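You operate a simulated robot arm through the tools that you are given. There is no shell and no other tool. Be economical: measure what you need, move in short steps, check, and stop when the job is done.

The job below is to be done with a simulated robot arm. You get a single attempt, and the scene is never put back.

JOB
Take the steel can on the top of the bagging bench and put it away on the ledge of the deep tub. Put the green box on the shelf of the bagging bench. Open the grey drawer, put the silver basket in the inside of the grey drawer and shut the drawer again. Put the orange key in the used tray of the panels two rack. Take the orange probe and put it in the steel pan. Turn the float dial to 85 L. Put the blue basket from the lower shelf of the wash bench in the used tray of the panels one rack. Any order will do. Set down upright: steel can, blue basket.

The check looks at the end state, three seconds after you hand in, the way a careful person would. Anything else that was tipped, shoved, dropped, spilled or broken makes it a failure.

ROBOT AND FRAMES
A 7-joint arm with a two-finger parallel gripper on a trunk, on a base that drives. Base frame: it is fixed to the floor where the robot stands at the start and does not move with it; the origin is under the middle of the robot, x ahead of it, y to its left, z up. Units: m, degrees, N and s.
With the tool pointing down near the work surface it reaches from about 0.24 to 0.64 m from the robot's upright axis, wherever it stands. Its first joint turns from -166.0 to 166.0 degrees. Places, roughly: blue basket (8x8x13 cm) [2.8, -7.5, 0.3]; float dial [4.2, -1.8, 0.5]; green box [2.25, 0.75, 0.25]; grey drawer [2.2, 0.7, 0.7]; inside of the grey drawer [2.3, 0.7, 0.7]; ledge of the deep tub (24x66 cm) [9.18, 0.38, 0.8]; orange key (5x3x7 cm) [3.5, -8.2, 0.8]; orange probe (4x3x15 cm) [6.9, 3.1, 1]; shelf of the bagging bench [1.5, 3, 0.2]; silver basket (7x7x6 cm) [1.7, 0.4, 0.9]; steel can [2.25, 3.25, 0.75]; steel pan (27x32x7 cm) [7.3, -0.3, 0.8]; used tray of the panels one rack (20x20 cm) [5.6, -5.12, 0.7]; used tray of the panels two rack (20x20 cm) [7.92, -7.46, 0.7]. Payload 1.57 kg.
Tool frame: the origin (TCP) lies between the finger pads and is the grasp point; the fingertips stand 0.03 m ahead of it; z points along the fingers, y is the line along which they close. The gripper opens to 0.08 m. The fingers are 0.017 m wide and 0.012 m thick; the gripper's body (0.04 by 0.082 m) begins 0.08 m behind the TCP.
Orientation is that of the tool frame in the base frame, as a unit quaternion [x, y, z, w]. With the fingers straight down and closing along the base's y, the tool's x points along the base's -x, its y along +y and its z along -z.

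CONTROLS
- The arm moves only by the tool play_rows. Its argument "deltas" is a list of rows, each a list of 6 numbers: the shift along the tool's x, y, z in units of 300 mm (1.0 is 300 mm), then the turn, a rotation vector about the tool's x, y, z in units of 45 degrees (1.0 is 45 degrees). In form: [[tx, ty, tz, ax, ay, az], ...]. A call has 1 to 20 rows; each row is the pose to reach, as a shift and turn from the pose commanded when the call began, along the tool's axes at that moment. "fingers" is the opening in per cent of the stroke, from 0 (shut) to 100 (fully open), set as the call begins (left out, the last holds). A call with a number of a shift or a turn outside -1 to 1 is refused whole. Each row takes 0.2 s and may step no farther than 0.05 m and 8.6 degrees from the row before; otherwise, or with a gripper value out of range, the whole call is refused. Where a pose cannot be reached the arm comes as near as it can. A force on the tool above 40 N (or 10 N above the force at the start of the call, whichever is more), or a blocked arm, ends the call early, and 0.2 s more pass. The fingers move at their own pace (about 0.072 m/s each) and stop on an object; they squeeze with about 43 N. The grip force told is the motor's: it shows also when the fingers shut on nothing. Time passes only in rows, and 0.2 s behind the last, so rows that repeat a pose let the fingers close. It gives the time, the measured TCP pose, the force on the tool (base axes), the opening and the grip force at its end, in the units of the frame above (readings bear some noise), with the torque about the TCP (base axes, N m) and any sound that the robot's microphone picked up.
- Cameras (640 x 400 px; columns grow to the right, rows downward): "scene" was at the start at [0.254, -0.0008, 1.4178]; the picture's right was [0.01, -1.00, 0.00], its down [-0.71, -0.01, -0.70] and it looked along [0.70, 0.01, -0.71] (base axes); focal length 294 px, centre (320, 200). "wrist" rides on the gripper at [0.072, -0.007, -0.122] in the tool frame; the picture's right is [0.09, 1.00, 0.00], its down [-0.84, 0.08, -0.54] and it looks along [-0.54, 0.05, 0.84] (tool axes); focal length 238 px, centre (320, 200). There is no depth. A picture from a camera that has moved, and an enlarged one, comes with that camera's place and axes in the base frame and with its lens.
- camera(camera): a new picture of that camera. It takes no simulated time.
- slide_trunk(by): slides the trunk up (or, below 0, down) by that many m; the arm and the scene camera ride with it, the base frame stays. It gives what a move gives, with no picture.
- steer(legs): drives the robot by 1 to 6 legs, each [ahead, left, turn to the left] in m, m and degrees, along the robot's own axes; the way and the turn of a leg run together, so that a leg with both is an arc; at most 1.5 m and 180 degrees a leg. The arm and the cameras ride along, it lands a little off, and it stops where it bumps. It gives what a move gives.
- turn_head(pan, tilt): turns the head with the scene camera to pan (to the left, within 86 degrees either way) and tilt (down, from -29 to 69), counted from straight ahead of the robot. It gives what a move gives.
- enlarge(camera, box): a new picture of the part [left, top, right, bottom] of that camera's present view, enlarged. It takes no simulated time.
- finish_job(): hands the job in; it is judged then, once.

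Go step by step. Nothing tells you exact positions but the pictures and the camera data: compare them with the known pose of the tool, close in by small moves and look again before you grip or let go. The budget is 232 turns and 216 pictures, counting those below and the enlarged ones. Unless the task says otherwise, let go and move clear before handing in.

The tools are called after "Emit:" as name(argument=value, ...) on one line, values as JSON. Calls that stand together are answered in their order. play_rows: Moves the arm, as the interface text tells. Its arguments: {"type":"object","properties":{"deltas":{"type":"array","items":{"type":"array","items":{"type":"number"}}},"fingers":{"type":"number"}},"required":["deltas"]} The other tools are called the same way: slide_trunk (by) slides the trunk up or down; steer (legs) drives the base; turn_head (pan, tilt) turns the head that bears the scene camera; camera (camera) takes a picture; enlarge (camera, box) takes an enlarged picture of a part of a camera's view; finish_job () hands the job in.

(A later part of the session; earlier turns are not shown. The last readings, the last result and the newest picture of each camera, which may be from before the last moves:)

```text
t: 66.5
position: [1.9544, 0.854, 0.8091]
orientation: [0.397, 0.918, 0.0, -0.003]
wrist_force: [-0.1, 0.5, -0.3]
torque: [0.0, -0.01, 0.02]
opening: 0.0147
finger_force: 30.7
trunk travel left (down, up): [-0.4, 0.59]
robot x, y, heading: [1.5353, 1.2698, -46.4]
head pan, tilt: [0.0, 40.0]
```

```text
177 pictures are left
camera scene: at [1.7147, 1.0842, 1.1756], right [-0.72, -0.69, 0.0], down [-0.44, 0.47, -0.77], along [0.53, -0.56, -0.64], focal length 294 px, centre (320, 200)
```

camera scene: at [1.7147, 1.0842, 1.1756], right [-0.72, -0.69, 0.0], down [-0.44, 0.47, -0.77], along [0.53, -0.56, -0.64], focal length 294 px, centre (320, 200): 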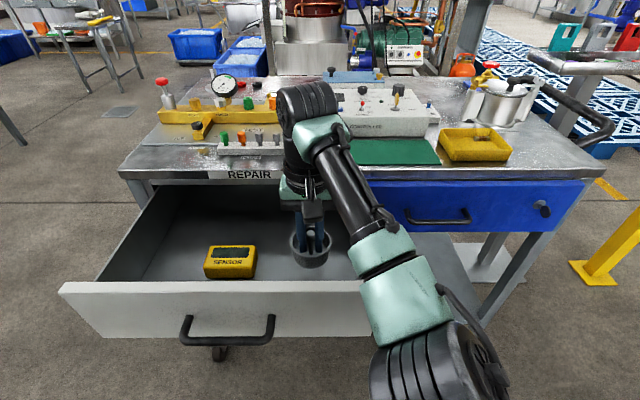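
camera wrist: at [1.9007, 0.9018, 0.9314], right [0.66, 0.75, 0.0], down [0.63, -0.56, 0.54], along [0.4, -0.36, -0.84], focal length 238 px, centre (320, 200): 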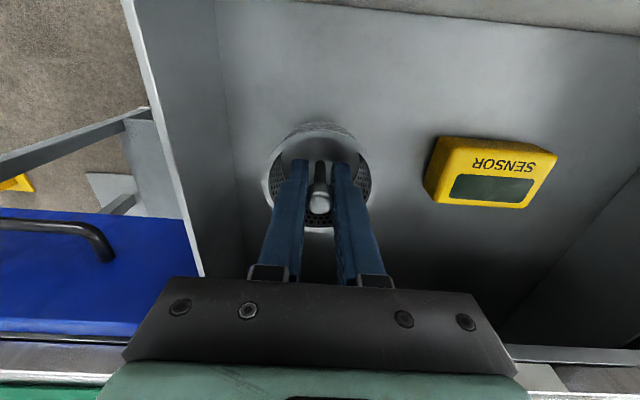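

Lower gently until contact.

Emit:
play_rows(deltas=[[0, 0, 0.06, 0, 0, 0], [0, 0, 0.12, 0, 0, 0], [0, 0, 0.14, 0, 0, 0], [0, 0, 0.16, 0, 0, 0], [0, 0, 0.175, 0, 0, 0], [0, 0, 0.19, 0, 0, 0], [0, 0, 0.205, 0, 0, 0], [0, 0, 0.215, 0, 0, 0]])

Emit:
camera(camera="wrist")

```text
t: 68.3
position: [1.9542, 0.8522, 0.7477]
orientation: [0.395, 0.918, -0.003, 0.002]
wrist_force: [1.7, -1.9, 30.6]
torque: [0.13, -0.12, -0.01]
opening: 0.0142
finger_force: 30.4
trunk travel left (down, up): [-0.4, 0.59]
robot x, y, heading: [1.5364, 1.2708, -46.3]
head pan, tilt: [0.0, 40.0]
```

```text
176 pictures are left
camera wrist: at [1.8993, 0.9024, 0.8703], right [0.66, 0.75, 0.0], down [0.63, -0.55, 0.55], along [0.41, -0.36, -0.84], focal length 238 px, centre (320, 200)
```

wrist: 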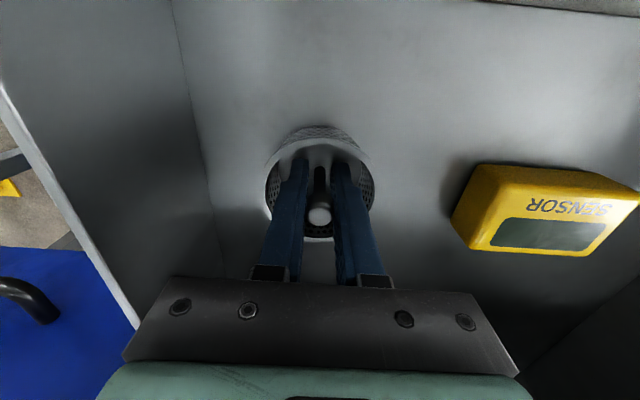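

Contact made. Back off the pressure slightly, open, and rise.

Emit:
play_rows(deltas=[[0, 0, -0.01, 0, 0, 0], [0, 0, -0.01, 0, 0, 0], [0, 0, -0.01, 0, 0, 0]], fingers=38)

Emit:
play_rows(deltas=[[0, 0, -0.06, 0, 0, 0], [0, 0, -0.15, 0, 0, 0], [0, 0, -0.3, 0, 0, 0]])

Emit:
slide_trunk(by=0.25)

Emit:
camera(camera="wrist")

```text
t: 69.1
position: [1.9531, 0.8534, 0.7486]
orientation: [0.397, 0.918, -0.001, -0.003]
wrist_force: [-5.1, -5.5, 18.6]
torque: [-0.1, -0.02, -0.03]
opening: 0.0217
finger_force: 0.0
trunk travel left (down, up): [-0.4, 0.59]
robot x, y, heading: [1.5335, 1.2712, -46.5]
head pan, tilt: [0.0, 40.0]
```

```text
t: 69.9
position: [1.9542, 0.854, 0.8367]
orientation: [0.398, 0.918, 0.0, -0.004]
wrist_force: [0.4, 0.0, 0.6]
torque: [0.0, -0.02, -0.01]
opening: 0.0305
finger_force: 0.2
trunk travel left (down, up): [-0.4, 0.59]
robot x, y, heading: [1.5388, 1.271, -46.4]
head pan, tilt: [0.0, 40.0]
```

```text
t: 72.5
position: [1.9554, 0.8518, 1.0886]
orientation: [0.397, 0.918, 0.0, -0.003]
wrist_force: [0.4, 0.0, 0.4]
torque: [0.04, 0.02, 0.02]
opening: 0.0305
finger_force: 0.0
trunk travel left (down, up): [-0.65, 0.34]
robot x, y, heading: [1.5376, 1.2689, -46.4]
head pan, tilt: [0.0, 40.0]
```

```text
175 pictures are left
camera wrist: at [1.9012, 0.9015, 1.2103], right [0.66, 0.75, 0.0], down [0.63, -0.56, 0.54], along [0.4, -0.36, -0.84], focal length 238 px, centre (320, 200)
```

wrist: 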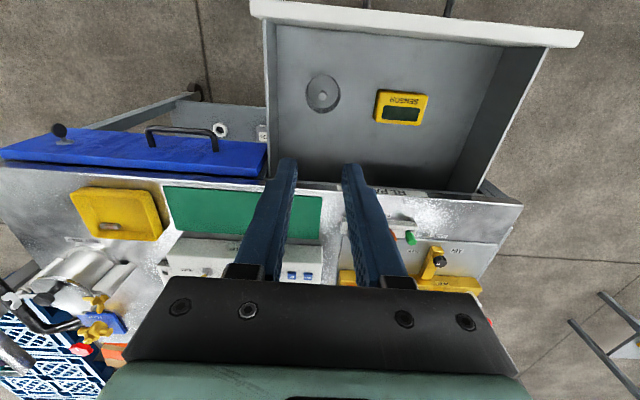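

Basket is standing in the drawer. Now back away and set the tool horizontal to push the drawer shut.

Emit:
steer(legs=[[-0.3, 0, 0], [0, 0.13, 0]])

Emit:
play_rows(deltas=[[0, 0, 0, -0.11, -0.11, 0.11], [0, 0, 0, -0.22, -0.22, 0.22], [0, 0, 0, -0.33, -0.33, 0.33], [0, 0, 0, -0.44, -0.44, 0.44], [0, 0, 0, -0.55, -0.55, 0.55], [0, 0, 0, -0.66, -0.66, 0.66], [0, 0, 0, -0.77, -0.77, 0.77]], fingers=0)

Emit:
play_rows(deltas=[[0, 0, 0, -0.11, -0.11, 0.11], [0, 0, 0, -0.22, -0.22, 0.22], [0, 0, 0, -0.33, -0.33, 0.33], [0, 0, 0, -0.44, -0.44, 0.44], [0, 0, 0, -0.55, -0.55, 0.55], [0, 0, 0, -0.66, -0.66, 0.66], [0, 0, 0, -0.77, -0.77, 0.77], [0, 0, 0, -0.77, -0.77, 0.77]])

Emit:
slide_trunk(by=-0.32)

Emit:
camera(camera="wrist")

Emit:
camera(camera="scene")

```text
t: 75.5
position: [1.841, 1.1628, 1.0885]
orientation: [0.396, 0.918, -0.001, -0.004]
wrist_force: [0.6, 0.0, -0.3]
torque: [-0.04, 0.02, 0.0]
opening: 0.0304
finger_force: 0.1
trunk travel left (down, up): [-0.65, 0.34]
robot x, y, heading: [1.4206, 1.5782, -46.4]
head pan, tilt: [0.0, 40.0]
```

```text
t: 77.1
position: [1.8404, 1.1611, 1.0878]
orientation: [0.61, 0.68, 0.149, 0.378]
wrist_force: [0.2, -0.5, 0.5]
torque: [-0.01, 0.0, 0.02]
opening: 0.0
finger_force: 21.4
trunk travel left (down, up): [-0.65, 0.34]
robot x, y, heading: [1.4235, 1.5779, -46.4]
head pan, tilt: [0.0, 40.0]
```

```text
t: 78.9
position: [1.8404, 1.1609, 1.0874]
orientation: [0.658, 0.262, 0.259, 0.657]
wrist_force: [0.7, 0.3, 0.4]
torque: [0.01, 0.0, 0.03]
opening: 0.0001
finger_force: 21.0
trunk travel left (down, up): [-0.65, 0.34]
robot x, y, heading: [1.4235, 1.5775, -46.5]
head pan, tilt: [0.0, 40.0]
```

```text
t: 82.0
position: [1.8386, 1.1609, 0.7676]
orientation: [0.659, 0.262, 0.258, 0.656]
wrist_force: [0.4, 0.2, -0.3]
torque: [0.0, -0.04, 0.03]
opening: 0.0002
finger_force: 21.4
trunk travel left (down, up): [-0.33, 0.66]
robot x, y, heading: [1.4193, 1.5768, -46.3]
head pan, tilt: [0.0, 40.0]
```

```text
174 pictures are left
camera wrist: at [1.808, 1.2998, 0.7613], right [0.07, 0.06, 1.0], down [-0.98, -0.18, 0.08], along [0.18, -0.98, 0.05], focal length 238 px, centre (320, 200)
```

wrist: 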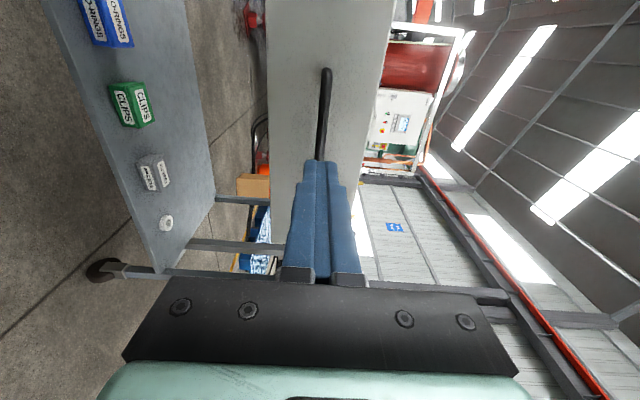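

```text
173 pictures are left
camera scene: at [1.5997, 1.3926, 1.1056], right [-0.72, -0.69, 0.0], down [-0.44, 0.47, -0.77], along [0.53, -0.56, -0.64], focal length 294 px, centre (320, 200)
```

scene: 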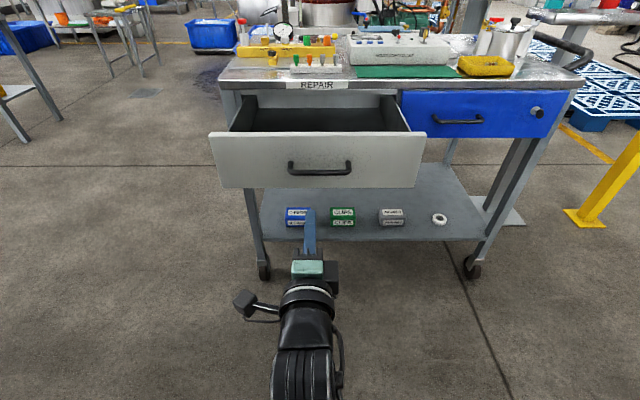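

Aligned with the bar. Drive forward 0.30 m, finish with the arm.

Emit:
steer(legs=[[0.3, 0, 0]])

Emit:
play_rows(deltas=[[0, 0, 0.05, 0, 0, 0], [0, 0, 0.1, 0, 0, 0], [0, 0, 0.14, 0, 0, 0], [0, 0, 0.17, 0, 0, 0], [0, 0, 0.2, 0, 0, 0], [0, 0, 0.22, 0, 0, 0]])

Emit:
camera(camera="scene")

```text
t: 84.1
position: [2.0449, 0.9452, 0.7687]
orientation: [0.659, 0.261, 0.258, 0.656]
wrist_force: [-0.1, 0.2, 0.1]
torque: [0.01, -0.03, -0.01]
opening: 0.0
finger_force: 21.6
trunk travel left (down, up): [-0.33, 0.66]
robot x, y, heading: [1.6289, 1.3688, -46.3]
head pan, tilt: [0.0, 40.0]
```

```text
t: 85.1
position: [2.0776, 0.9119, 0.7669]
orientation: [0.658, 0.263, 0.258, 0.657]
wrist_force: [-7.6, 7.3, 0.5]
torque: [-0.03, -0.05, 0.05]
opening: 0.0
finger_force: 21.2
trunk travel left (down, up): [-0.33, 0.66]
robot x, y, heading: [1.6254, 1.3638, -46.7]
head pan, tilt: [0.0, 40.0]
stopped in row 5: the force on the tool passed its limit at 51 N (the readings are from after the stop); the commanded pose is now the measured one
```

```text
172 pictures are left
camera scene: at [1.8038, 1.1782, 1.1058], right [-0.72, -0.69, 0.0], down [-0.44, 0.47, -0.77], along [0.53, -0.56, -0.64], focal length 294 px, centre (320, 200)
```

scene: 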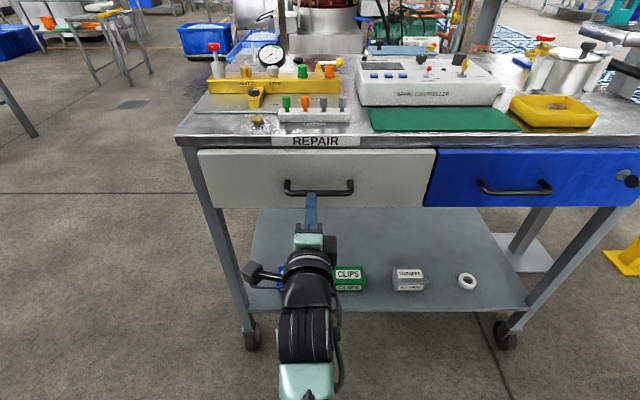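

Drawer seems shut. Check closely and look at the green box.

Emit:
steer(legs=[[-0.15, 0, 0]])

Emit:
enlarge(camera="scene", box=[280, 80, 600, 280])

Emit:
enlarge(camera="scene", box=[270, 190, 430, 290])

Emit:
enlarge(camera="wrist", box=[60, 40, 260, 165])

```text
t: 86.5
position: [1.9765, 1.019, 0.7654]
orientation: [0.659, 0.262, 0.259, 0.656]
wrist_force: [-0.7, -0.4, 0.0]
torque: [-0.01, -0.02, -0.01]
opening: 0.0
finger_force: 21.3
trunk travel left (down, up): [-0.33, 0.66]
robot x, y, heading: [1.5225, 1.4717, -46.3]
head pan, tilt: [0.0, 40.0]
```

```text
2.00 times, centred on (440, 180) of scene
camera zoom: at [1.7018, 1.2856, 1.1056], right [-0.72, -0.69, 0.0], down [-0.44, 0.47, -0.77], along [0.53, -0.55, -0.64], focal length 587 px, centre (80, 240)
```

zoom: 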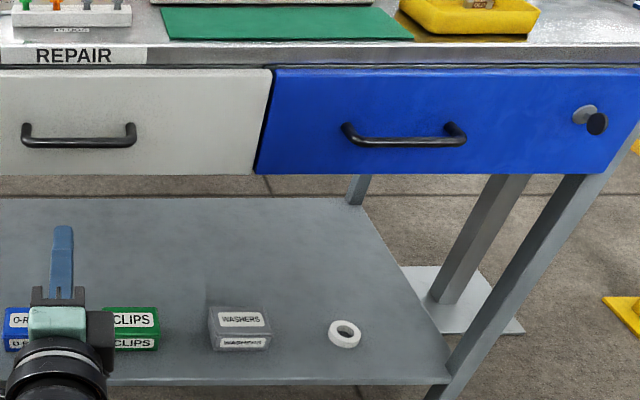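

```text
4.00 times, centred on (350, 240) of scene
camera zoom: at [1.7018, 1.2856, 1.1056], right [-0.72, -0.69, 0.0], down [-0.44, 0.47, -0.77], along [0.53, -0.55, -0.64], focal length 1174 px, centre (200, 40)
```

zoom: 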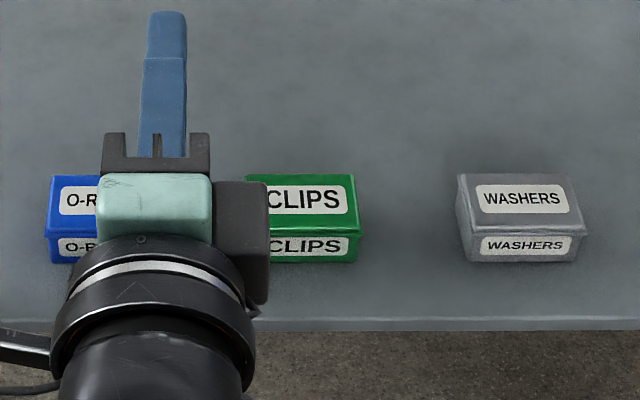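

```text
3.20 times, centred on (160, 102) of wrist
camera zoom: at [1.9435, 1.1581, 0.7598], right [0.07, 0.06, 1.0], down [-0.98, -0.18, 0.08], along [0.18, -0.98, 0.05], focal length 763 px, centre (832, 512)
```

zoom: 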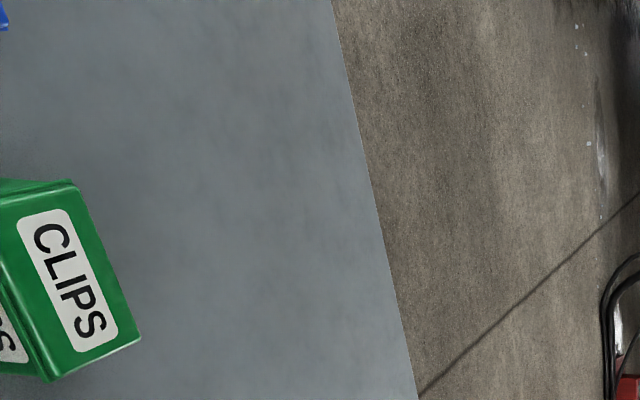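

Drawer is flush. Now the green box: ~11×7×4.5 cm, ~0.16 m under the drawer overhang. I'll point the tool down, closing front-to-back, and view from low.

Emit:
steer(legs=[[-0.15, -0.11, 0]])

Emit:
play_rows(deltas=[[0, 0, 0, 0.16, 0, 0], [0, 0, 0, 0.33, 0, 0], [0, 0, 0, 0.5, 0, 0], [0, 0, 0, 0.67, 0, 0], [0, 0, 0, 0.84, 0, 0], [0, 0, 0, 1, 0, 0]], fingers=100)

Emit:
play_rows(deltas=[[0, 0, 0, 0.16, 0, 0], [0, 0, 0, 0.33, 0, 0], [0, 0, 0, 0.5, 0, 0], [0, 0, 0, 0.67, 0, 0], [0, 0, 0, 0.84, 0, 0], [0, 0, 0, 1, 0, 0], [0, 0, 0, 1, 0, 0]])

Emit:
slide_trunk(by=-0.32)

Emit:
turn_head(pan=0, tilt=30)

Emit:
camera(camera="scene")

Emit:
camera(camera="wrist")

```text
t: 88.0
position: [1.7939, 1.0556, 0.7665]
orientation: [0.659, 0.263, 0.259, 0.655]
wrist_force: [-1.1, 0.3, 0.2]
torque: [-0.01, 0.0, -0.01]
opening: 0.0
finger_force: 21.2
trunk travel left (down, up): [-0.33, 0.66]
robot x, y, heading: [1.3405, 1.5071, -46.1]
head pan, tilt: [0.0, 40.0]
```

```text
t: 89.4
position: [1.7944, 1.0556, 0.7648]
orientation: [0.859, 0.344, 0.138, 0.353]
wrist_force: [-0.4, 0.1, -0.4]
torque: [0.01, -0.03, -0.02]
opening: 0.08
finger_force: 0.1
trunk travel left (down, up): [-0.33, 0.66]
robot x, y, heading: [1.34, 1.5086, -45.9]
head pan, tilt: [0.0, 40.0]
```

```text
t: 91.0
position: [1.7942, 1.0544, 0.7671]
orientation: [0.929, 0.369, -0.003, -0.003]
wrist_force: [-0.3, 0.4, -0.5]
torque: [0.02, 0.0, 0.02]
opening: 0.0799
finger_force: 0.0
trunk travel left (down, up): [-0.33, 0.66]
robot x, y, heading: [1.3392, 1.5062, -46.1]
head pan, tilt: [0.0, 40.0]
```

```text
t: 94.2
position: [1.7937, 1.0559, 0.4461]
orientation: [0.929, 0.37, -0.003, -0.003]
wrist_force: [-0.5, -0.2, 0.2]
torque: [0.0, -0.01, -0.03]
opening: 0.0801
finger_force: 0.1
trunk travel left (down, up): [-0.01, 0.98]
robot x, y, heading: [1.341, 1.5076, -46.3]
head pan, tilt: [0.0, 40.0]
```

```text
t: 94.9
position: [1.7937, 1.0563, 0.4457]
orientation: [0.929, 0.37, -0.003, -0.002]
wrist_force: [-0.3, -0.1, 0.2]
torque: [0.0, 0.03, -0.04]
opening: 0.0797
finger_force: 0.0
trunk travel left (down, up): [-0.01, 0.98]
robot x, y, heading: [1.3433, 1.5045, -46.1]
head pan, tilt: [0.0, 30.0]
```

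```text
168 pictures are left
camera scene: at [1.5236, 1.3175, 0.8009], right [-0.72, -0.69, 0.0], down [-0.35, 0.36, -0.87], along [0.6, -0.62, -0.5], focal length 294 px, centre (320, 200)
```

scene: 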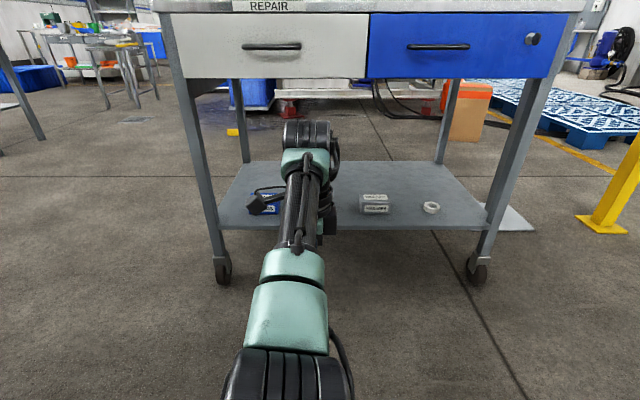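

```text
167 pictures are left
camera wrist: at [1.842, 1.1104, 0.5678], right [0.75, -0.66, -0.01], down [-0.55, -0.63, 0.55], along [-0.36, -0.41, -0.84], focal length 238 px, centre (320, 200)
```

wrist: 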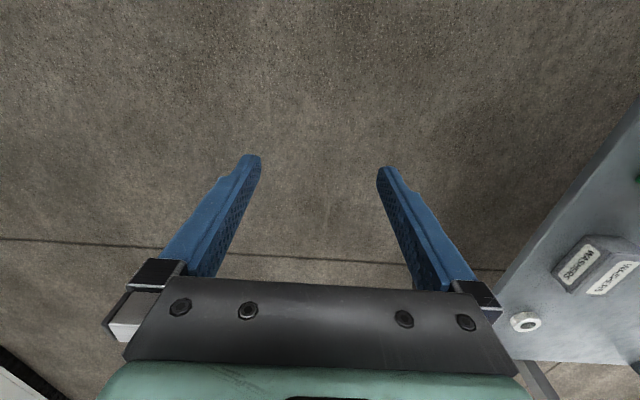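

Forearm is low enough to fit beneath. Lower the hand, then drive partway in and look.

Emit:
play_rows(deltas=[[0, 0, 0.12, 0, 0, 0], [0, 0, 0.24, 0, 0, 0], [0, 0, 0.35, 0, 0, 0], [0, 0, 0.35, 0, 0, 0]])

Emit:
steer(legs=[[0.36, 0, 0]])

Emit:
camera(camera="scene")

Emit:
camera(camera="wrist")

```text
t: 95.9
position: [1.794, 1.0547, 0.3405]
orientation: [0.93, 0.369, -0.003, -0.002]
wrist_force: [-0.5, -0.8, -0.7]
torque: [0.0, 0.0, 0.0]
opening: 0.0799
finger_force: 0.1
trunk travel left (down, up): [-0.01, 0.98]
robot x, y, heading: [1.3405, 1.5087, -46.1]
head pan, tilt: [0.0, 30.0]
```

```text
t: 98.2
position: [2.0447, 0.7995, 0.3417]
orientation: [0.928, 0.372, -0.003, -0.002]
wrist_force: [-0.4, -0.2, -0.1]
torque: [-0.01, -0.02, -0.03]
opening: 0.0799
finger_force: 0.1
trunk travel left (down, up): [-0.01, 0.98]
robot x, y, heading: [1.5912, 1.2454, -46.0]
head pan, tilt: [0.0, 30.0]
```

```text
166 pictures are left
camera scene: at [1.7732, 1.0603, 0.801], right [-0.72, -0.7, 0.0], down [-0.35, 0.36, -0.87], along [0.6, -0.62, -0.5], focal length 294 px, centre (320, 200)
```

scene: 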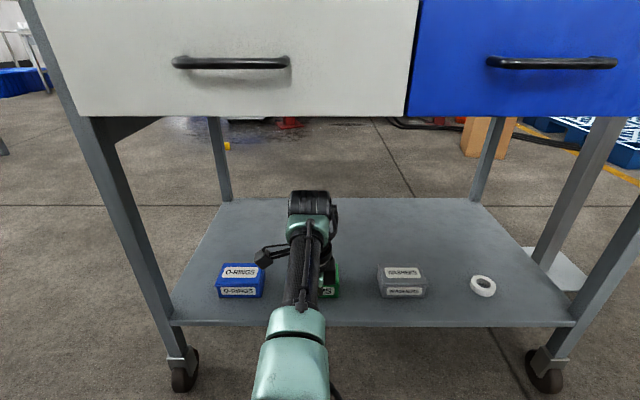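

```text
165 pictures are left
camera wrist: at [2.0921, 0.8542, 0.4624], right [0.75, -0.66, -0.01], down [-0.55, -0.64, 0.55], along [-0.36, -0.41, -0.84], focal length 238 px, centre (320, 200)
```

wrist: 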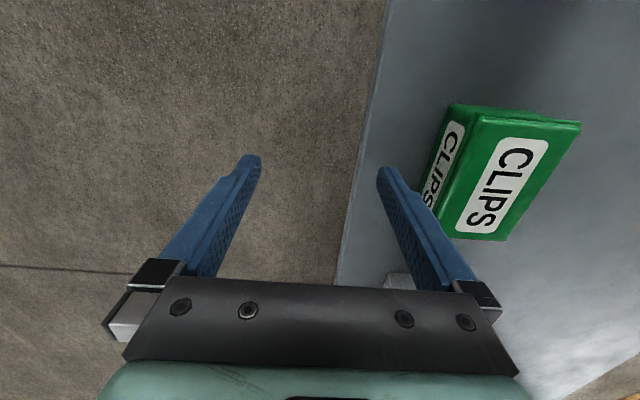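

The box is ~0.18 m further in. Drive on and look again.

Emit:
steer(legs=[[0.17, -0.012, 0]])

Emit:
camera(camera="wrist")

Emit:
camera(camera="scene")

```text
t: 99.7
position: [2.1565, 0.6682, 0.341]
orientation: [0.928, 0.373, -0.003, -0.002]
wrist_force: [0.1, -0.1, 0.1]
torque: [0.01, 0.0, -0.01]
opening: 0.0801
finger_force: 0.0
trunk travel left (down, up): [-0.01, 0.98]
robot x, y, heading: [1.7008, 1.1177, -46.1]
head pan, tilt: [0.0, 30.0]
```

```text
164 pictures are left
camera wrist: at [2.2035, 0.7234, 0.4625], right [0.76, -0.66, -0.01], down [-0.55, -0.64, 0.55], along [-0.36, -0.41, -0.84], focal length 238 px, centre (320, 200)
```

wrist: 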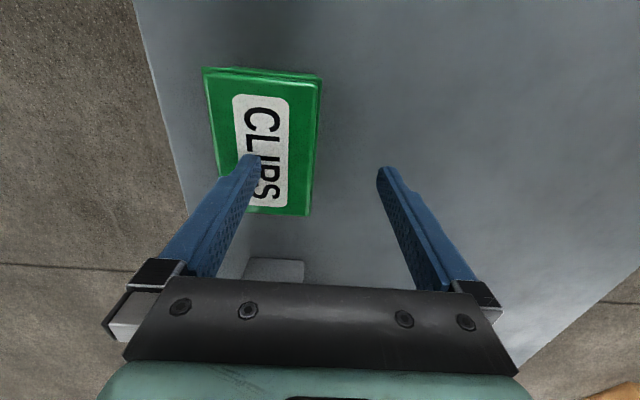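

```text
163 pictures are left
camera scene: at [1.8844, 0.9292, 0.801], right [-0.72, -0.7, 0.0], down [-0.35, 0.36, -0.87], along [0.6, -0.62, -0.5], focal length 294 px, centre (320, 200)
```

scene: 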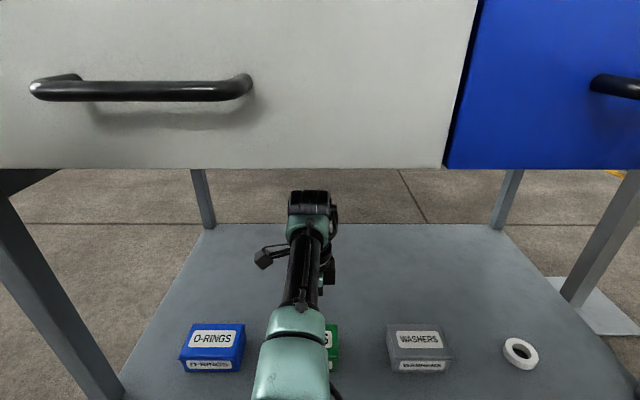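

Parallax puts the lid at F≈0.966, z≈0.316 — TCP is ~4 cm too far in. Raise, shift back and recheck.

Emit:
play_rows(deltas=[[0, 0, -0.08, 0, 0, 0], [0.03, -0.06, -0.1, 0, 0, 0], [0.06, -0.13, -0.1, 0, 0, 0], [0.06, -0.13, -0.1, 0, 0, 0]])

Emit:
camera(camera="wrist")

```text
t: 100.7
position: [2.1419, 0.7088, 0.3709]
orientation: [0.928, 0.373, -0.003, -0.003]
wrist_force: [-0.8, 1.0, -0.2]
torque: [0.01, 0.0, 0.0]
opening: 0.0799
finger_force: 0.1
trunk travel left (down, up): [-0.01, 0.98]
robot x, y, heading: [1.7019, 1.1159, -46.1]
head pan, tilt: [0.0, 30.0]
```

```text
162 pictures are left
camera wrist: at [2.1897, 0.7637, 0.4921], right [0.76, -0.66, -0.01], down [-0.55, -0.64, 0.55], along [-0.36, -0.41, -0.84], focal length 238 px, centre (320, 200)
```

wrist: 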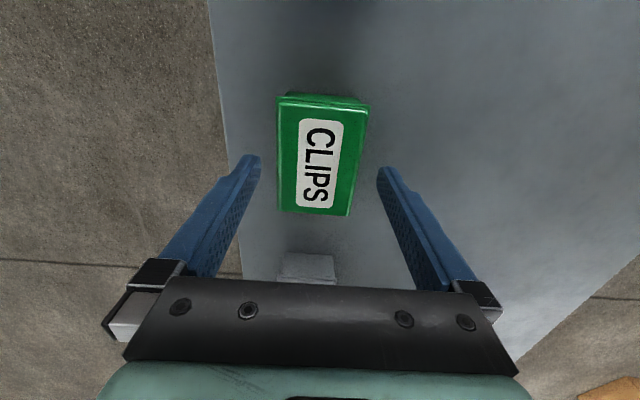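

Perfectly centred and aligned. Descend, grip and lift.

Emit:
play_rows(deltas=[[0, 0, 0.08, 0, 0, 0], [0, 0, 0.14, 0, 0, 0], [0, 0, 0.17, 0, 0, 0], [0, 0, 0.19, 0, 0, 0], [0, 0, 0.19, 0, 0, 0]])

Emit:
camera(camera="wrist")

```text
t: 101.9
position: [2.1415, 0.708, 0.3157]
orientation: [0.928, 0.374, -0.004, -0.002]
wrist_force: [1.0, -0.5, 0.2]
torque: [0.0, 0.02, -0.01]
opening: 0.0799
finger_force: 0.1
trunk travel left (down, up): [-0.01, 0.98]
robot x, y, heading: [1.6996, 1.1179, -46.0]
head pan, tilt: [0.0, 30.0]
```

```text
161 pictures are left
camera wrist: at [2.1896, 0.7636, 0.4354], right [0.76, -0.66, -0.01], down [-0.55, -0.64, 0.55], along [-0.36, -0.41, -0.84], focal length 238 px, centre (320, 200)
```

wrist: 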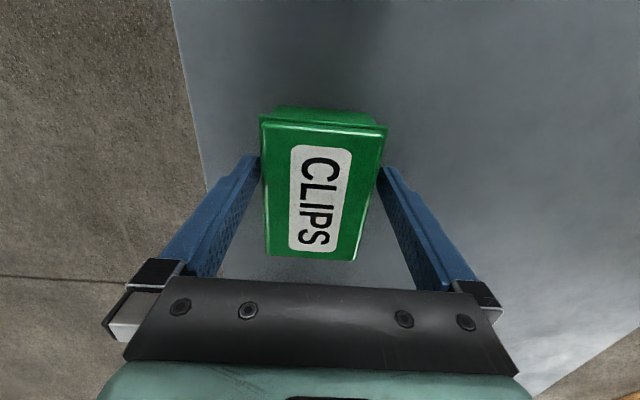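

Tips are already ~3 cm below the lid top. Close and lift.

Emit:
play_rows(deltas=[[0, 0, 0.01, 0, 0, 0], [0, 0, 0.01, 0, 0, 0], [0, 0, 0.01, 0, 0, 0], [0, 0, 0.01, 0, 0, 0], [0, 0, -0.05, 0, 0, 0], [0, 0, -0.15, 0, 0, 0], [0, 0, -0.15, 0, 0, 0]], fingers=0)

Emit:
camera(camera="wrist")

```text
t: 103.5
position: [2.1422, 0.7088, 0.358]
orientation: [0.928, 0.373, -0.004, -0.003]
wrist_force: [-0.5, -0.8, -2.0]
torque: [0.01, -0.01, -0.01]
opening: 0.0672
finger_force: 43.2
trunk travel left (down, up): [-0.01, 0.98]
robot x, y, heading: [1.701, 1.1161, -45.8]
head pan, tilt: [0.0, 30.0]
```

```text
160 pictures are left
camera wrist: at [2.1898, 0.7637, 0.4798], right [0.76, -0.66, -0.01], down [-0.55, -0.64, 0.55], along [-0.36, -0.41, -0.84], focal length 238 px, centre (320, 200)
```

wrist: 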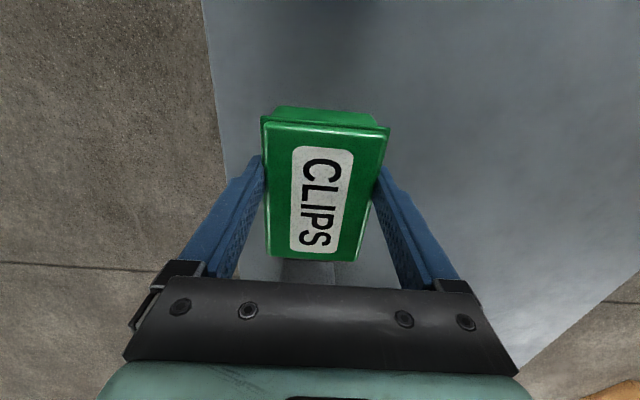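

Box held. Back out straight and turn around to the bagging bench.

Emit:
steer(legs=[[-0.39, 0, 0], [0, 0, 180]])

Emit:
turn_head(pan=0, tilt=10)

Emit:
camera(camera="scene")

Emit:
turn_head(pan=-50, tilt=10)

Emit:
camera(camera="scene")

```text
t: 113.3
position: [0.9737, 1.7886, 0.3587]
orientation: [-0.389, 0.921, -0.003, 0.004]
wrist_force: [0.6, -0.5, -2.3]
torque: [0.01, 0.04, 0.0]
opening: 0.0674
finger_force: 43.1
trunk travel left (down, up): [-0.01, 0.98]
robot x, y, heading: [1.4329, 1.3983, 136.1]
head pan, tilt: [0.0, 30.0]
```

```text
t: 114.2
position: [0.9741, 1.7891, 0.3584]
orientation: [-0.389, 0.921, -0.002, 0.002]
wrist_force: [-0.1, 0.1, -2.3]
torque: [-0.03, 0.0, -0.01]
opening: 0.0675
finger_force: 43.1
trunk travel left (down, up): [-0.01, 0.98]
robot x, y, heading: [1.4335, 1.3973, 136.4]
head pan, tilt: [0.0, 10.0]
```

```text
159 pictures are left
camera scene: at [1.244, 1.5759, 0.8332], right [0.69, 0.72, 0.0], down [0.13, -0.12, -0.98], along [-0.71, 0.68, -0.17], focal length 294 px, centre (320, 200)
```

scene: 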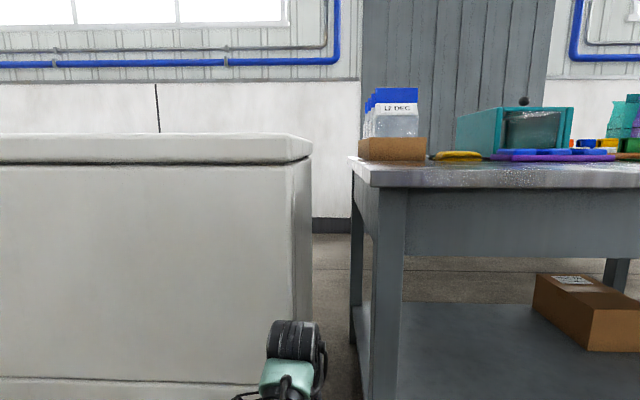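

```text
t: 115.3
position: [0.9738, 1.7894, 0.3578]
orientation: [-0.389, 0.921, -0.003, 0.002]
wrist_force: [-0.1, 0.0, -2.6]
torque: [-0.05, 0.06, -0.02]
opening: 0.0674
finger_force: 43.2
trunk travel left (down, up): [-0.01, 0.98]
robot x, y, heading: [1.4308, 1.3968, 136.2]
head pan, tilt: [-50.0, 10.0]
```

```text
158 pictures are left
camera scene: at [1.3172, 1.6043, 0.8332], right [1.0, -0.07, 0.0], down [-0.01, -0.17, -0.98], along [0.07, 0.98, -0.17], focal length 294 px, centre (320, 200)
```

scene: 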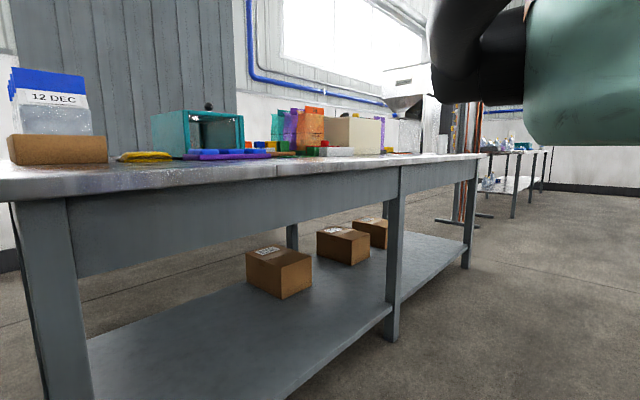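

The near bay's front shelf is free. I square up, sidestep along the bench, and lower the box a bit.

Emit:
steer(legs=[[0, -0.7, -2.6], [0.1, 0, 0]])

Emit:
play_rows(deltas=[[0, 0, 0.08, 0, 0, 0], [0, 0, 0.16, 0, 0, 0], [0, 0, 0.19, 0, 0, 0], [0, 0, 0.19, 0, 0, 0]])

Emit:
turn_head(pan=0, tilt=30)

Emit:
camera(camera="scene")

Emit:
camera(camera="wrist")

```text
t: 119.9
position: [1.4075, 2.3674, 0.3578]
orientation: [-0.372, 0.928, -0.002, 0.002]
wrist_force: [-0.3, 0.2, -2.3]
torque: [0.0, -0.01, 0.0]
opening: 0.0672
finger_force: 43.1
trunk travel left (down, up): [-0.01, 0.98]
robot x, y, heading: [1.8516, 1.959, 134.0]
head pan, tilt: [-50.0, 10.0]
```

```text
t: 120.9
position: [1.4081, 2.3673, 0.3013]
orientation: [-0.373, 0.928, -0.003, 0.003]
wrist_force: [-1.1, -1.0, -2.0]
torque: [-0.02, 0.01, 0.0]
opening: 0.0672
finger_force: 43.3
trunk travel left (down, up): [-0.01, 0.98]
robot x, y, heading: [1.8516, 1.959, 134.2]
head pan, tilt: [-50.0, 10.0]
```

```text
t: 122.1
position: [1.4082, 2.3676, 0.3019]
orientation: [-0.373, 0.928, -0.003, 0.002]
wrist_force: [-0.9, -0.1, -1.3]
torque: [-0.02, 0.04, -0.02]
opening: 0.0673
finger_force: 43.1
trunk travel left (down, up): [-0.01, 0.98]
robot x, y, heading: [1.8497, 1.9607, 134.1]
head pan, tilt: [0.0, 30.0]
```

```text
157 pictures are left
camera scene: at [1.6711, 2.1438, 0.8009], right [0.72, 0.7, 0.0], down [0.35, -0.36, -0.87], along [-0.6, 0.62, -0.5], focal length 294 px, centre (320, 200)
```

scene: 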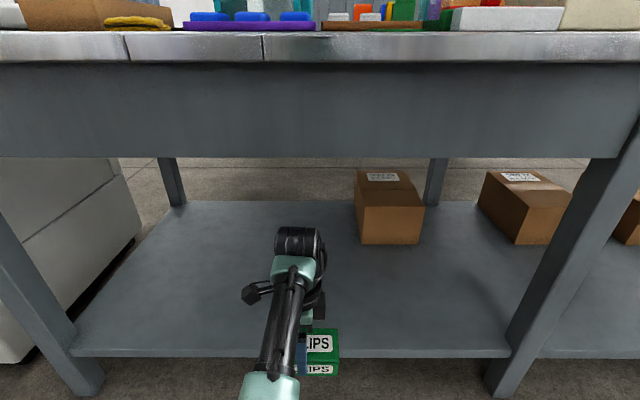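

```text
156 pictures are left
camera wrist: at [1.36, 2.3149, 0.4223], right [-0.76, 0.66, -0.01], down [0.55, 0.64, 0.55], along [0.36, 0.41, -0.84], focal length 238 px, centre (320, 200)
```

wrist: 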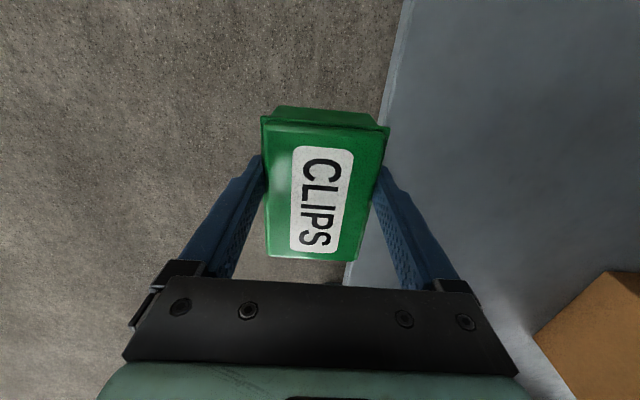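

Drive in 0.2 m and lower to the shelf.

Emit:
steer(legs=[[0.2, 0.03, 0]])

Emit:
camera(camera="wrist")

Emit:
camera(camera="scene")

Emit:
play_rows(deltas=[[0, 0, 0.08, 0, 0, 0], [0, 0, 0.12, 0, 0, 0], [0, 0, 0.15, 0, 0, 0], [0, 0, 0.18, 0, 0, 0], [0, 0, 0.2, 0, 0, 0]])

Emit:
camera(camera="wrist")

```text
t: 123.7
position: [1.2476, 2.4876, 0.3007]
orientation: [-0.374, 0.927, -0.003, 0.003]
wrist_force: [0.2, -0.4, -2.1]
torque: [0.01, 0.02, -0.03]
opening: 0.0674
finger_force: 42.2
trunk travel left (down, up): [-0.01, 0.98]
robot x, y, heading: [1.6922, 2.08, 134.3]
head pan, tilt: [0.0, 30.0]
```

```text
155 pictures are left
camera wrist: at [1.2002, 2.4344, 0.4223], right [-0.76, 0.65, -0.01], down [0.55, 0.64, 0.55], along [0.36, 0.41, -0.84], focal length 238 px, centre (320, 200)
```

wrist: 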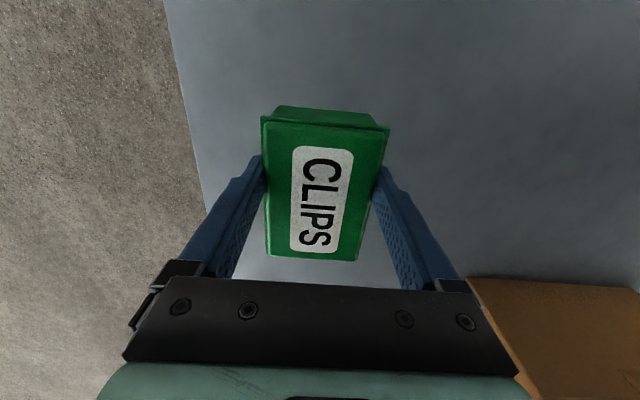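

```text
154 pictures are left
camera scene: at [1.5117, 2.2639, 0.8009], right [0.72, 0.7, 0.0], down [0.35, -0.36, -0.87], along [-0.6, 0.62, -0.5], focal length 294 px, centre (320, 200)
```

scene: 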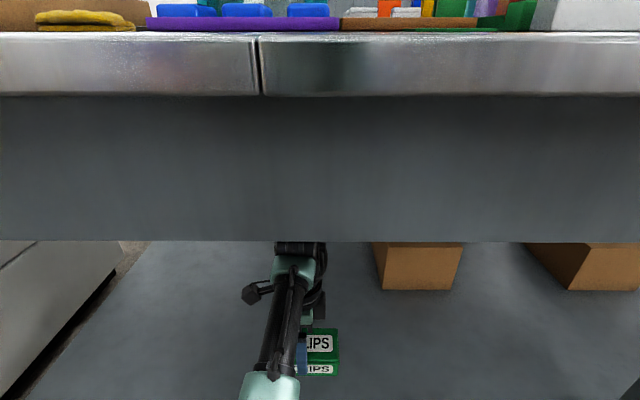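

```text
t: 124.9
position: [1.2506, 2.4876, 0.2403]
orientation: [-0.374, 0.927, -0.002, 0.004]
wrist_force: [0.6, 0.1, -2.1]
torque: [-0.05, 0.07, 0.01]
opening: 0.0671
finger_force: 42.9
trunk travel left (down, up): [-0.01, 0.98]
robot x, y, heading: [1.6899, 2.0801, 134.1]
head pan, tilt: [0.0, 30.0]
```

```text
153 pictures are left
camera wrist: at [1.2018, 2.4338, 0.3622], right [-0.76, 0.65, -0.01], down [0.54, 0.64, 0.55], along [0.36, 0.41, -0.84], focal length 238 px, centre (320, 200)
```

wrist: 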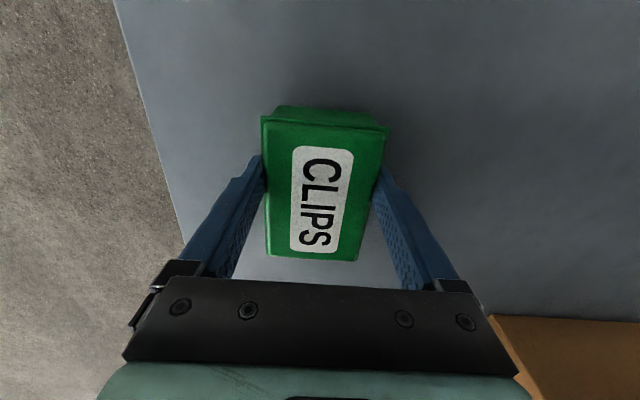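

Not yet in contact; lower further in small rows until it touches.

Emit:
play_rows(deltas=[[0, 0, 0.02, 0, 0, 0], [0, 0, 0.04, 0, 0, 0], [0, 0, 0.06, 0, 0, 0], [0, 0, 0.08, 0, 0, 0], [0, 0, 0.1, 0, 0, 0], [0, 0, 0.12, 0, 0, 0], [0, 0, 0.14, 0, 0, 0], [0, 0, 0.16, 0, 0, 0], [0, 0, 0.18, 0, 0, 0], [0, 0, 0.2, 0, 0, 0]])

```text
t: 125.7
position: [1.2474, 2.4907, 0.2326]
orientation: [-0.373, 0.928, 0.003, 0.002]
wrist_force: [3.3, -2.3, 17.3]
torque: [-0.54, -0.36, 0.01]
opening: 0.0672
finger_force: 43.1
trunk travel left (down, up): [-0.01, 0.98]
robot x, y, heading: [1.6896, 2.0799, 134.1]
head pan, tilt: [0.0, 30.0]
stopped in row 4: the force on the tool passed its limit at 45 N (the readings are from after the stop); the commanded pose is now the measured one
```

Contact at TCP 0.233 (box bottom on the shelf). Open and rise.

Emit:
play_rows(deltas=[[0, 0, 0, 0, 0, 0], [0, 0, 0, 0, 0, 0], [0, 0, 0, 0, 0, 0]], fingers=100)

Emit:
play_rows(deltas=[[0, 0, -0.1, 0, 0, 0], [0, 0, -0.2, 0, 0, 0], [0, 0, -0.3, 0, 0, 0], [0, 0, -0.3, 0, 0, 0]])

Emit:
camera(camera="wrist")

```text
t: 126.5
position: [1.2479, 2.4894, 0.2293]
orientation: [-0.372, 0.928, 0.0, 0.003]
wrist_force: [-0.6, -1.0, -0.1]
torque: [-0.02, 0.0, -0.04]
opening: 0.08
finger_force: 0.1
trunk travel left (down, up): [-0.01, 0.98]
robot x, y, heading: [1.6911, 2.0773, 134.2]
head pan, tilt: [0.0, 30.0]
```

```text
t: 127.5
position: [1.247, 2.4885, 0.3214]
orientation: [-0.373, 0.928, 0.001, 0.003]
wrist_force: [0.4, 0.1, -0.1]
torque: [-0.03, -0.05, -0.01]
opening: 0.0802
finger_force: 0.0
trunk travel left (down, up): [-0.01, 0.98]
robot x, y, heading: [1.6936, 2.0785, 134.5]
head pan, tilt: [0.0, 30.0]
```

```text
152 pictures are left
camera wrist: at [1.1995, 2.4346, 0.4418], right [-0.76, 0.65, 0.0], down [0.55, 0.63, 0.55], along [0.36, 0.41, -0.84], focal length 238 px, centre (320, 200)
```

wrist: 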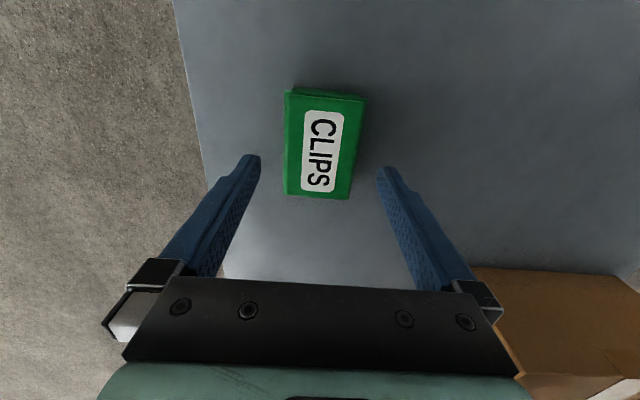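

Green box is placed. Back out, raise, and move along the bench to look for the steel can.

Emit:
steer(legs=[[-0.35, 0, 0]])

Emit:
slide_trunk(by=0.75)

Emit:
steer(legs=[[0, -0.9, 0]])

Emit:
turn_head(pan=-10, tilt=35)

Emit:
camera(camera="scene")

```text
t: 129.8
position: [1.4947, 2.2352, 0.3194]
orientation: [-0.374, 0.928, 0.0, 0.003]
wrist_force: [-0.1, 0.0, -0.3]
torque: [-0.03, 0.03, -0.01]
opening: 0.08
finger_force: 0.1
trunk travel left (down, up): [-0.01, 0.98]
robot x, y, heading: [1.9393, 1.8254, 134.3]
head pan, tilt: [0.0, 30.0]
```

```text
refused: 0.75 is not a number from -0.4 to 0.4
```

```text
t: 134.5
position: [2.1342, 2.8622, 0.3191]
orientation: [-0.376, 0.927, 0.0, 0.002]
wrist_force: [-0.8, 0.2, -0.2]
torque: [0.01, -0.04, 0.04]
opening: 0.0801
finger_force: 0.1
trunk travel left (down, up): [-0.01, 0.98]
robot x, y, heading: [2.5769, 2.4548, 134.8]
head pan, tilt: [0.0, 30.0]
```

```text
t: 135.2
position: [2.1335, 2.8619, 0.3199]
orientation: [-0.375, 0.927, 0.0, 0.002]
wrist_force: [-0.4, -0.4, 0.0]
torque: [0.02, -0.01, -0.02]
opening: 0.0802
finger_force: 0.0
trunk travel left (down, up): [-0.01, 0.98]
robot x, y, heading: [2.5786, 2.456, 134.8]
head pan, tilt: [-10.0, 35.0]
```

```text
151 pictures are left
camera scene: at [2.4122, 2.6468, 0.7932], right [0.82, 0.57, 0.0], down [0.33, -0.47, -0.82], along [-0.47, 0.67, -0.57], focal length 294 px, centre (320, 200)
```

scene: 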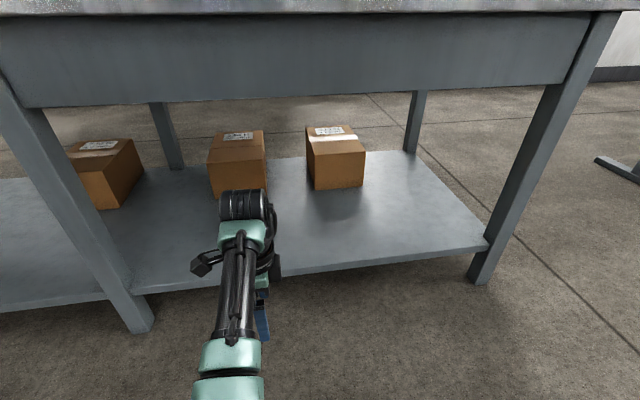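

Trunk slides are limited to 0.4; raise in two.

Emit:
slide_trunk(by=0.4)

Emit:
slide_trunk(by=0.38)

Emit:
camera(camera="scene")

Emit:
camera(camera="wrist")

```text
t: 139.1
position: [2.1327, 2.8619, 0.7199]
orientation: [-0.376, 0.927, 0.0, 0.003]
wrist_force: [0.1, 0.3, 0.2]
torque: [0.01, 0.0, 0.0]
opening: 0.0803
finger_force: 0.1
trunk travel left (down, up): [-0.41, 0.58]
robot x, y, heading: [2.5785, 2.4515, 134.5]
head pan, tilt: [-10.0, 35.0]
```

```text
t: 142.8
position: [2.1339, 2.8622, 1.0999]
orientation: [-0.375, 0.927, 0.0, 0.003]
wrist_force: [-0.4, 0.3, -0.4]
torque: [0.01, 0.01, -0.01]
opening: 0.08
finger_force: 0.1
trunk travel left (down, up): [-0.79, 0.2]
robot x, y, heading: [2.5797, 2.4521, 134.6]
head pan, tilt: [-10.0, 35.0]
```

```text
150 pictures are left
camera scene: at [2.4122, 2.6468, 1.5731], right [0.82, 0.57, 0.0], down [0.33, -0.47, -0.82], along [-0.46, 0.67, -0.57], focal length 294 px, centre (320, 200)
```

scene: 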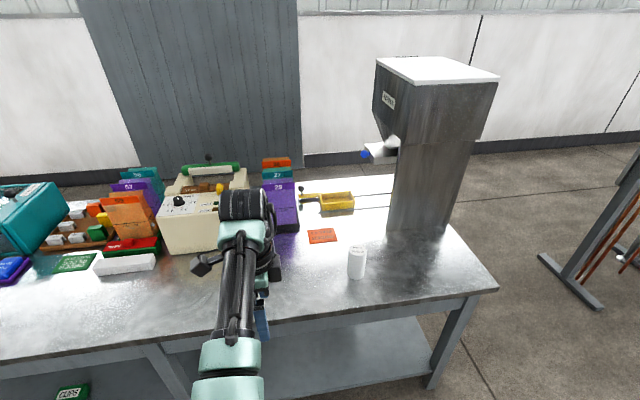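

```text
149 pictures are left
camera wrist: at [2.0856, 2.8081, 1.2213], right [-0.76, 0.65, 0.0], down [0.54, 0.64, 0.55], along [0.36, 0.41, -0.84], focal length 238 px, centre (320, 200)
```

wrist: 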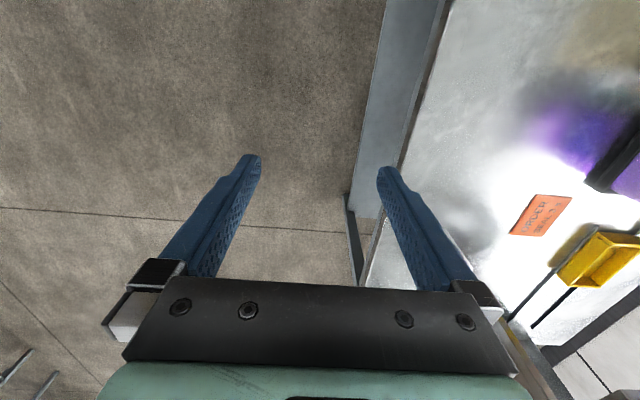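

A pale cylinder sits near the front of the bench; zoom to identify.

Emit:
enlarge(camera="scene", box=[290, 180, 450, 280])

```text
4.00 times, centred on (370, 230) of scene
camera zoom: at [2.4122, 2.6468, 1.5731], right [0.82, 0.57, 0.0], down [0.33, -0.47, -0.82], along [-0.46, 0.67, -0.57], focal length 1174 px, centre (120, 80)
```

zoom: 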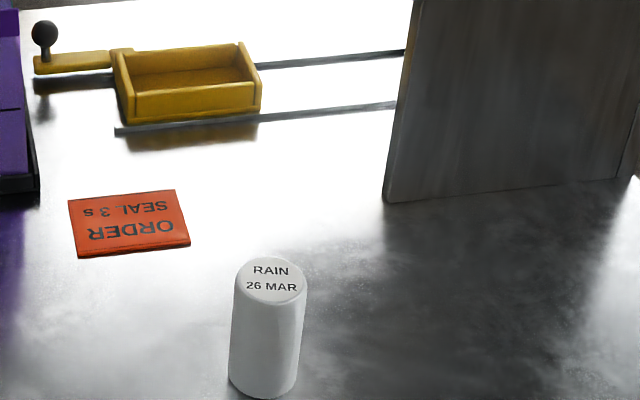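

The can (marked RAIN, ~5.6 cm dia, ~13 cm tall) is near (2.145, 3.24). Move over it.

Emit:
steer(legs=[[0, -0.27, 0], [0.22, 0, 0]])

Emit:
camera(camera="wrist")

Emit:
camera(camera="scene")

```text
t: 146.0
position: [2.1731, 3.2136, 1.1008]
orientation: [-0.374, 0.927, 0.001, 0.003]
wrist_force: [0.0, -0.4, -0.2]
torque: [0.01, -0.04, 0.01]
opening: 0.0802
finger_force: 0.0
trunk travel left (down, up): [-0.79, 0.2]
robot x, y, heading: [2.6155, 2.8074, 134.7]
head pan, tilt: [-10.0, 35.0]
```

```text
147 pictures are left
camera wrist: at [2.1248, 3.1594, 1.2215], right [-0.76, 0.65, 0.0], down [0.55, 0.64, 0.55], along [0.36, 0.41, -0.84], focal length 238 px, centre (320, 200)
```

wrist: 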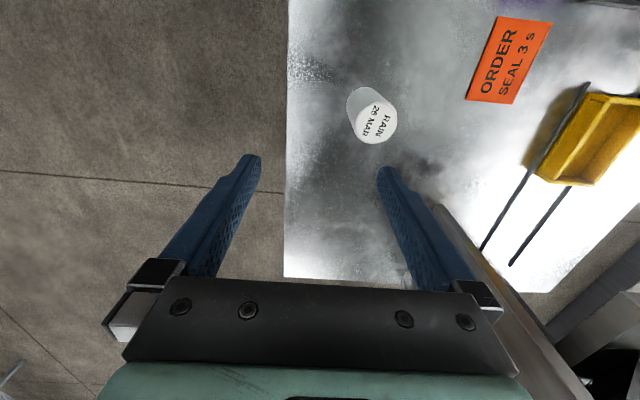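

```text
146 pictures are left
camera scene: at [2.4513, 2.9977, 1.5732], right [0.82, 0.57, 0.0], down [0.32, -0.47, -0.82], along [-0.46, 0.68, -0.57], focal length 294 px, centre (320, 200)
```

scene: 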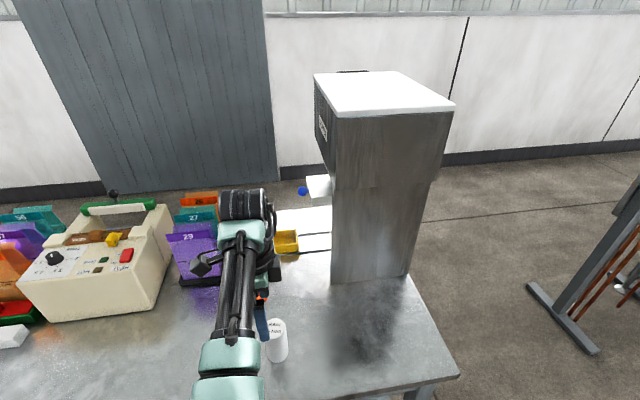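

Can at about (2.126, 3.26), top z≈0.93. Drive 0.065 forward and descend partway.

Emit:
steer(legs=[[0.066, 0, 0]])

Emit:
play_rows(deltas=[[0, 0, 0.12, 0, 0, 0], [0, 0, 0.25, 0, 0, 0], [0, 0, 0.35, 0, 0, 0], [0, 0, 0.35, 0, 0, 0]])

Emit:
camera(camera="wrist")

```text
t: 147.0
position: [2.1262, 3.2604, 1.0998]
orientation: [-0.375, 0.927, 0.0, 0.003]
wrist_force: [-0.5, -0.1, -0.3]
torque: [-0.01, 0.01, 0.01]
opening: 0.08
finger_force: 0.0
trunk travel left (down, up): [-0.79, 0.2]
robot x, y, heading: [2.5729, 2.8507, 134.8]
head pan, tilt: [-10.0, 35.0]
```

```text
t: 148.0
position: [2.1288, 3.2601, 0.9949]
orientation: [-0.375, 0.927, 0.0, 0.004]
wrist_force: [0.2, 0.0, -0.3]
torque: [-0.02, -0.01, -0.01]
opening: 0.08
finger_force: 0.1
trunk travel left (down, up): [-0.79, 0.2]
robot x, y, heading: [2.5702, 2.8537, 134.7]
head pan, tilt: [-10.0, 35.0]
```

```text
145 pictures are left
camera wrist: at [2.0801, 3.2064, 1.1164], right [-0.76, 0.65, 0.0], down [0.55, 0.64, 0.55], along [0.36, 0.41, -0.84], focal length 238 px, centre (320, 200)
```

wrist: 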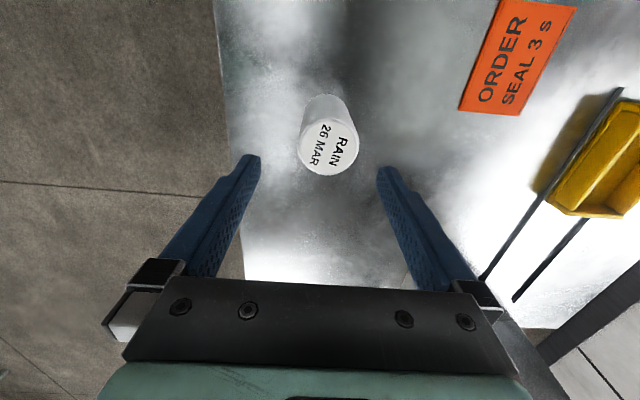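

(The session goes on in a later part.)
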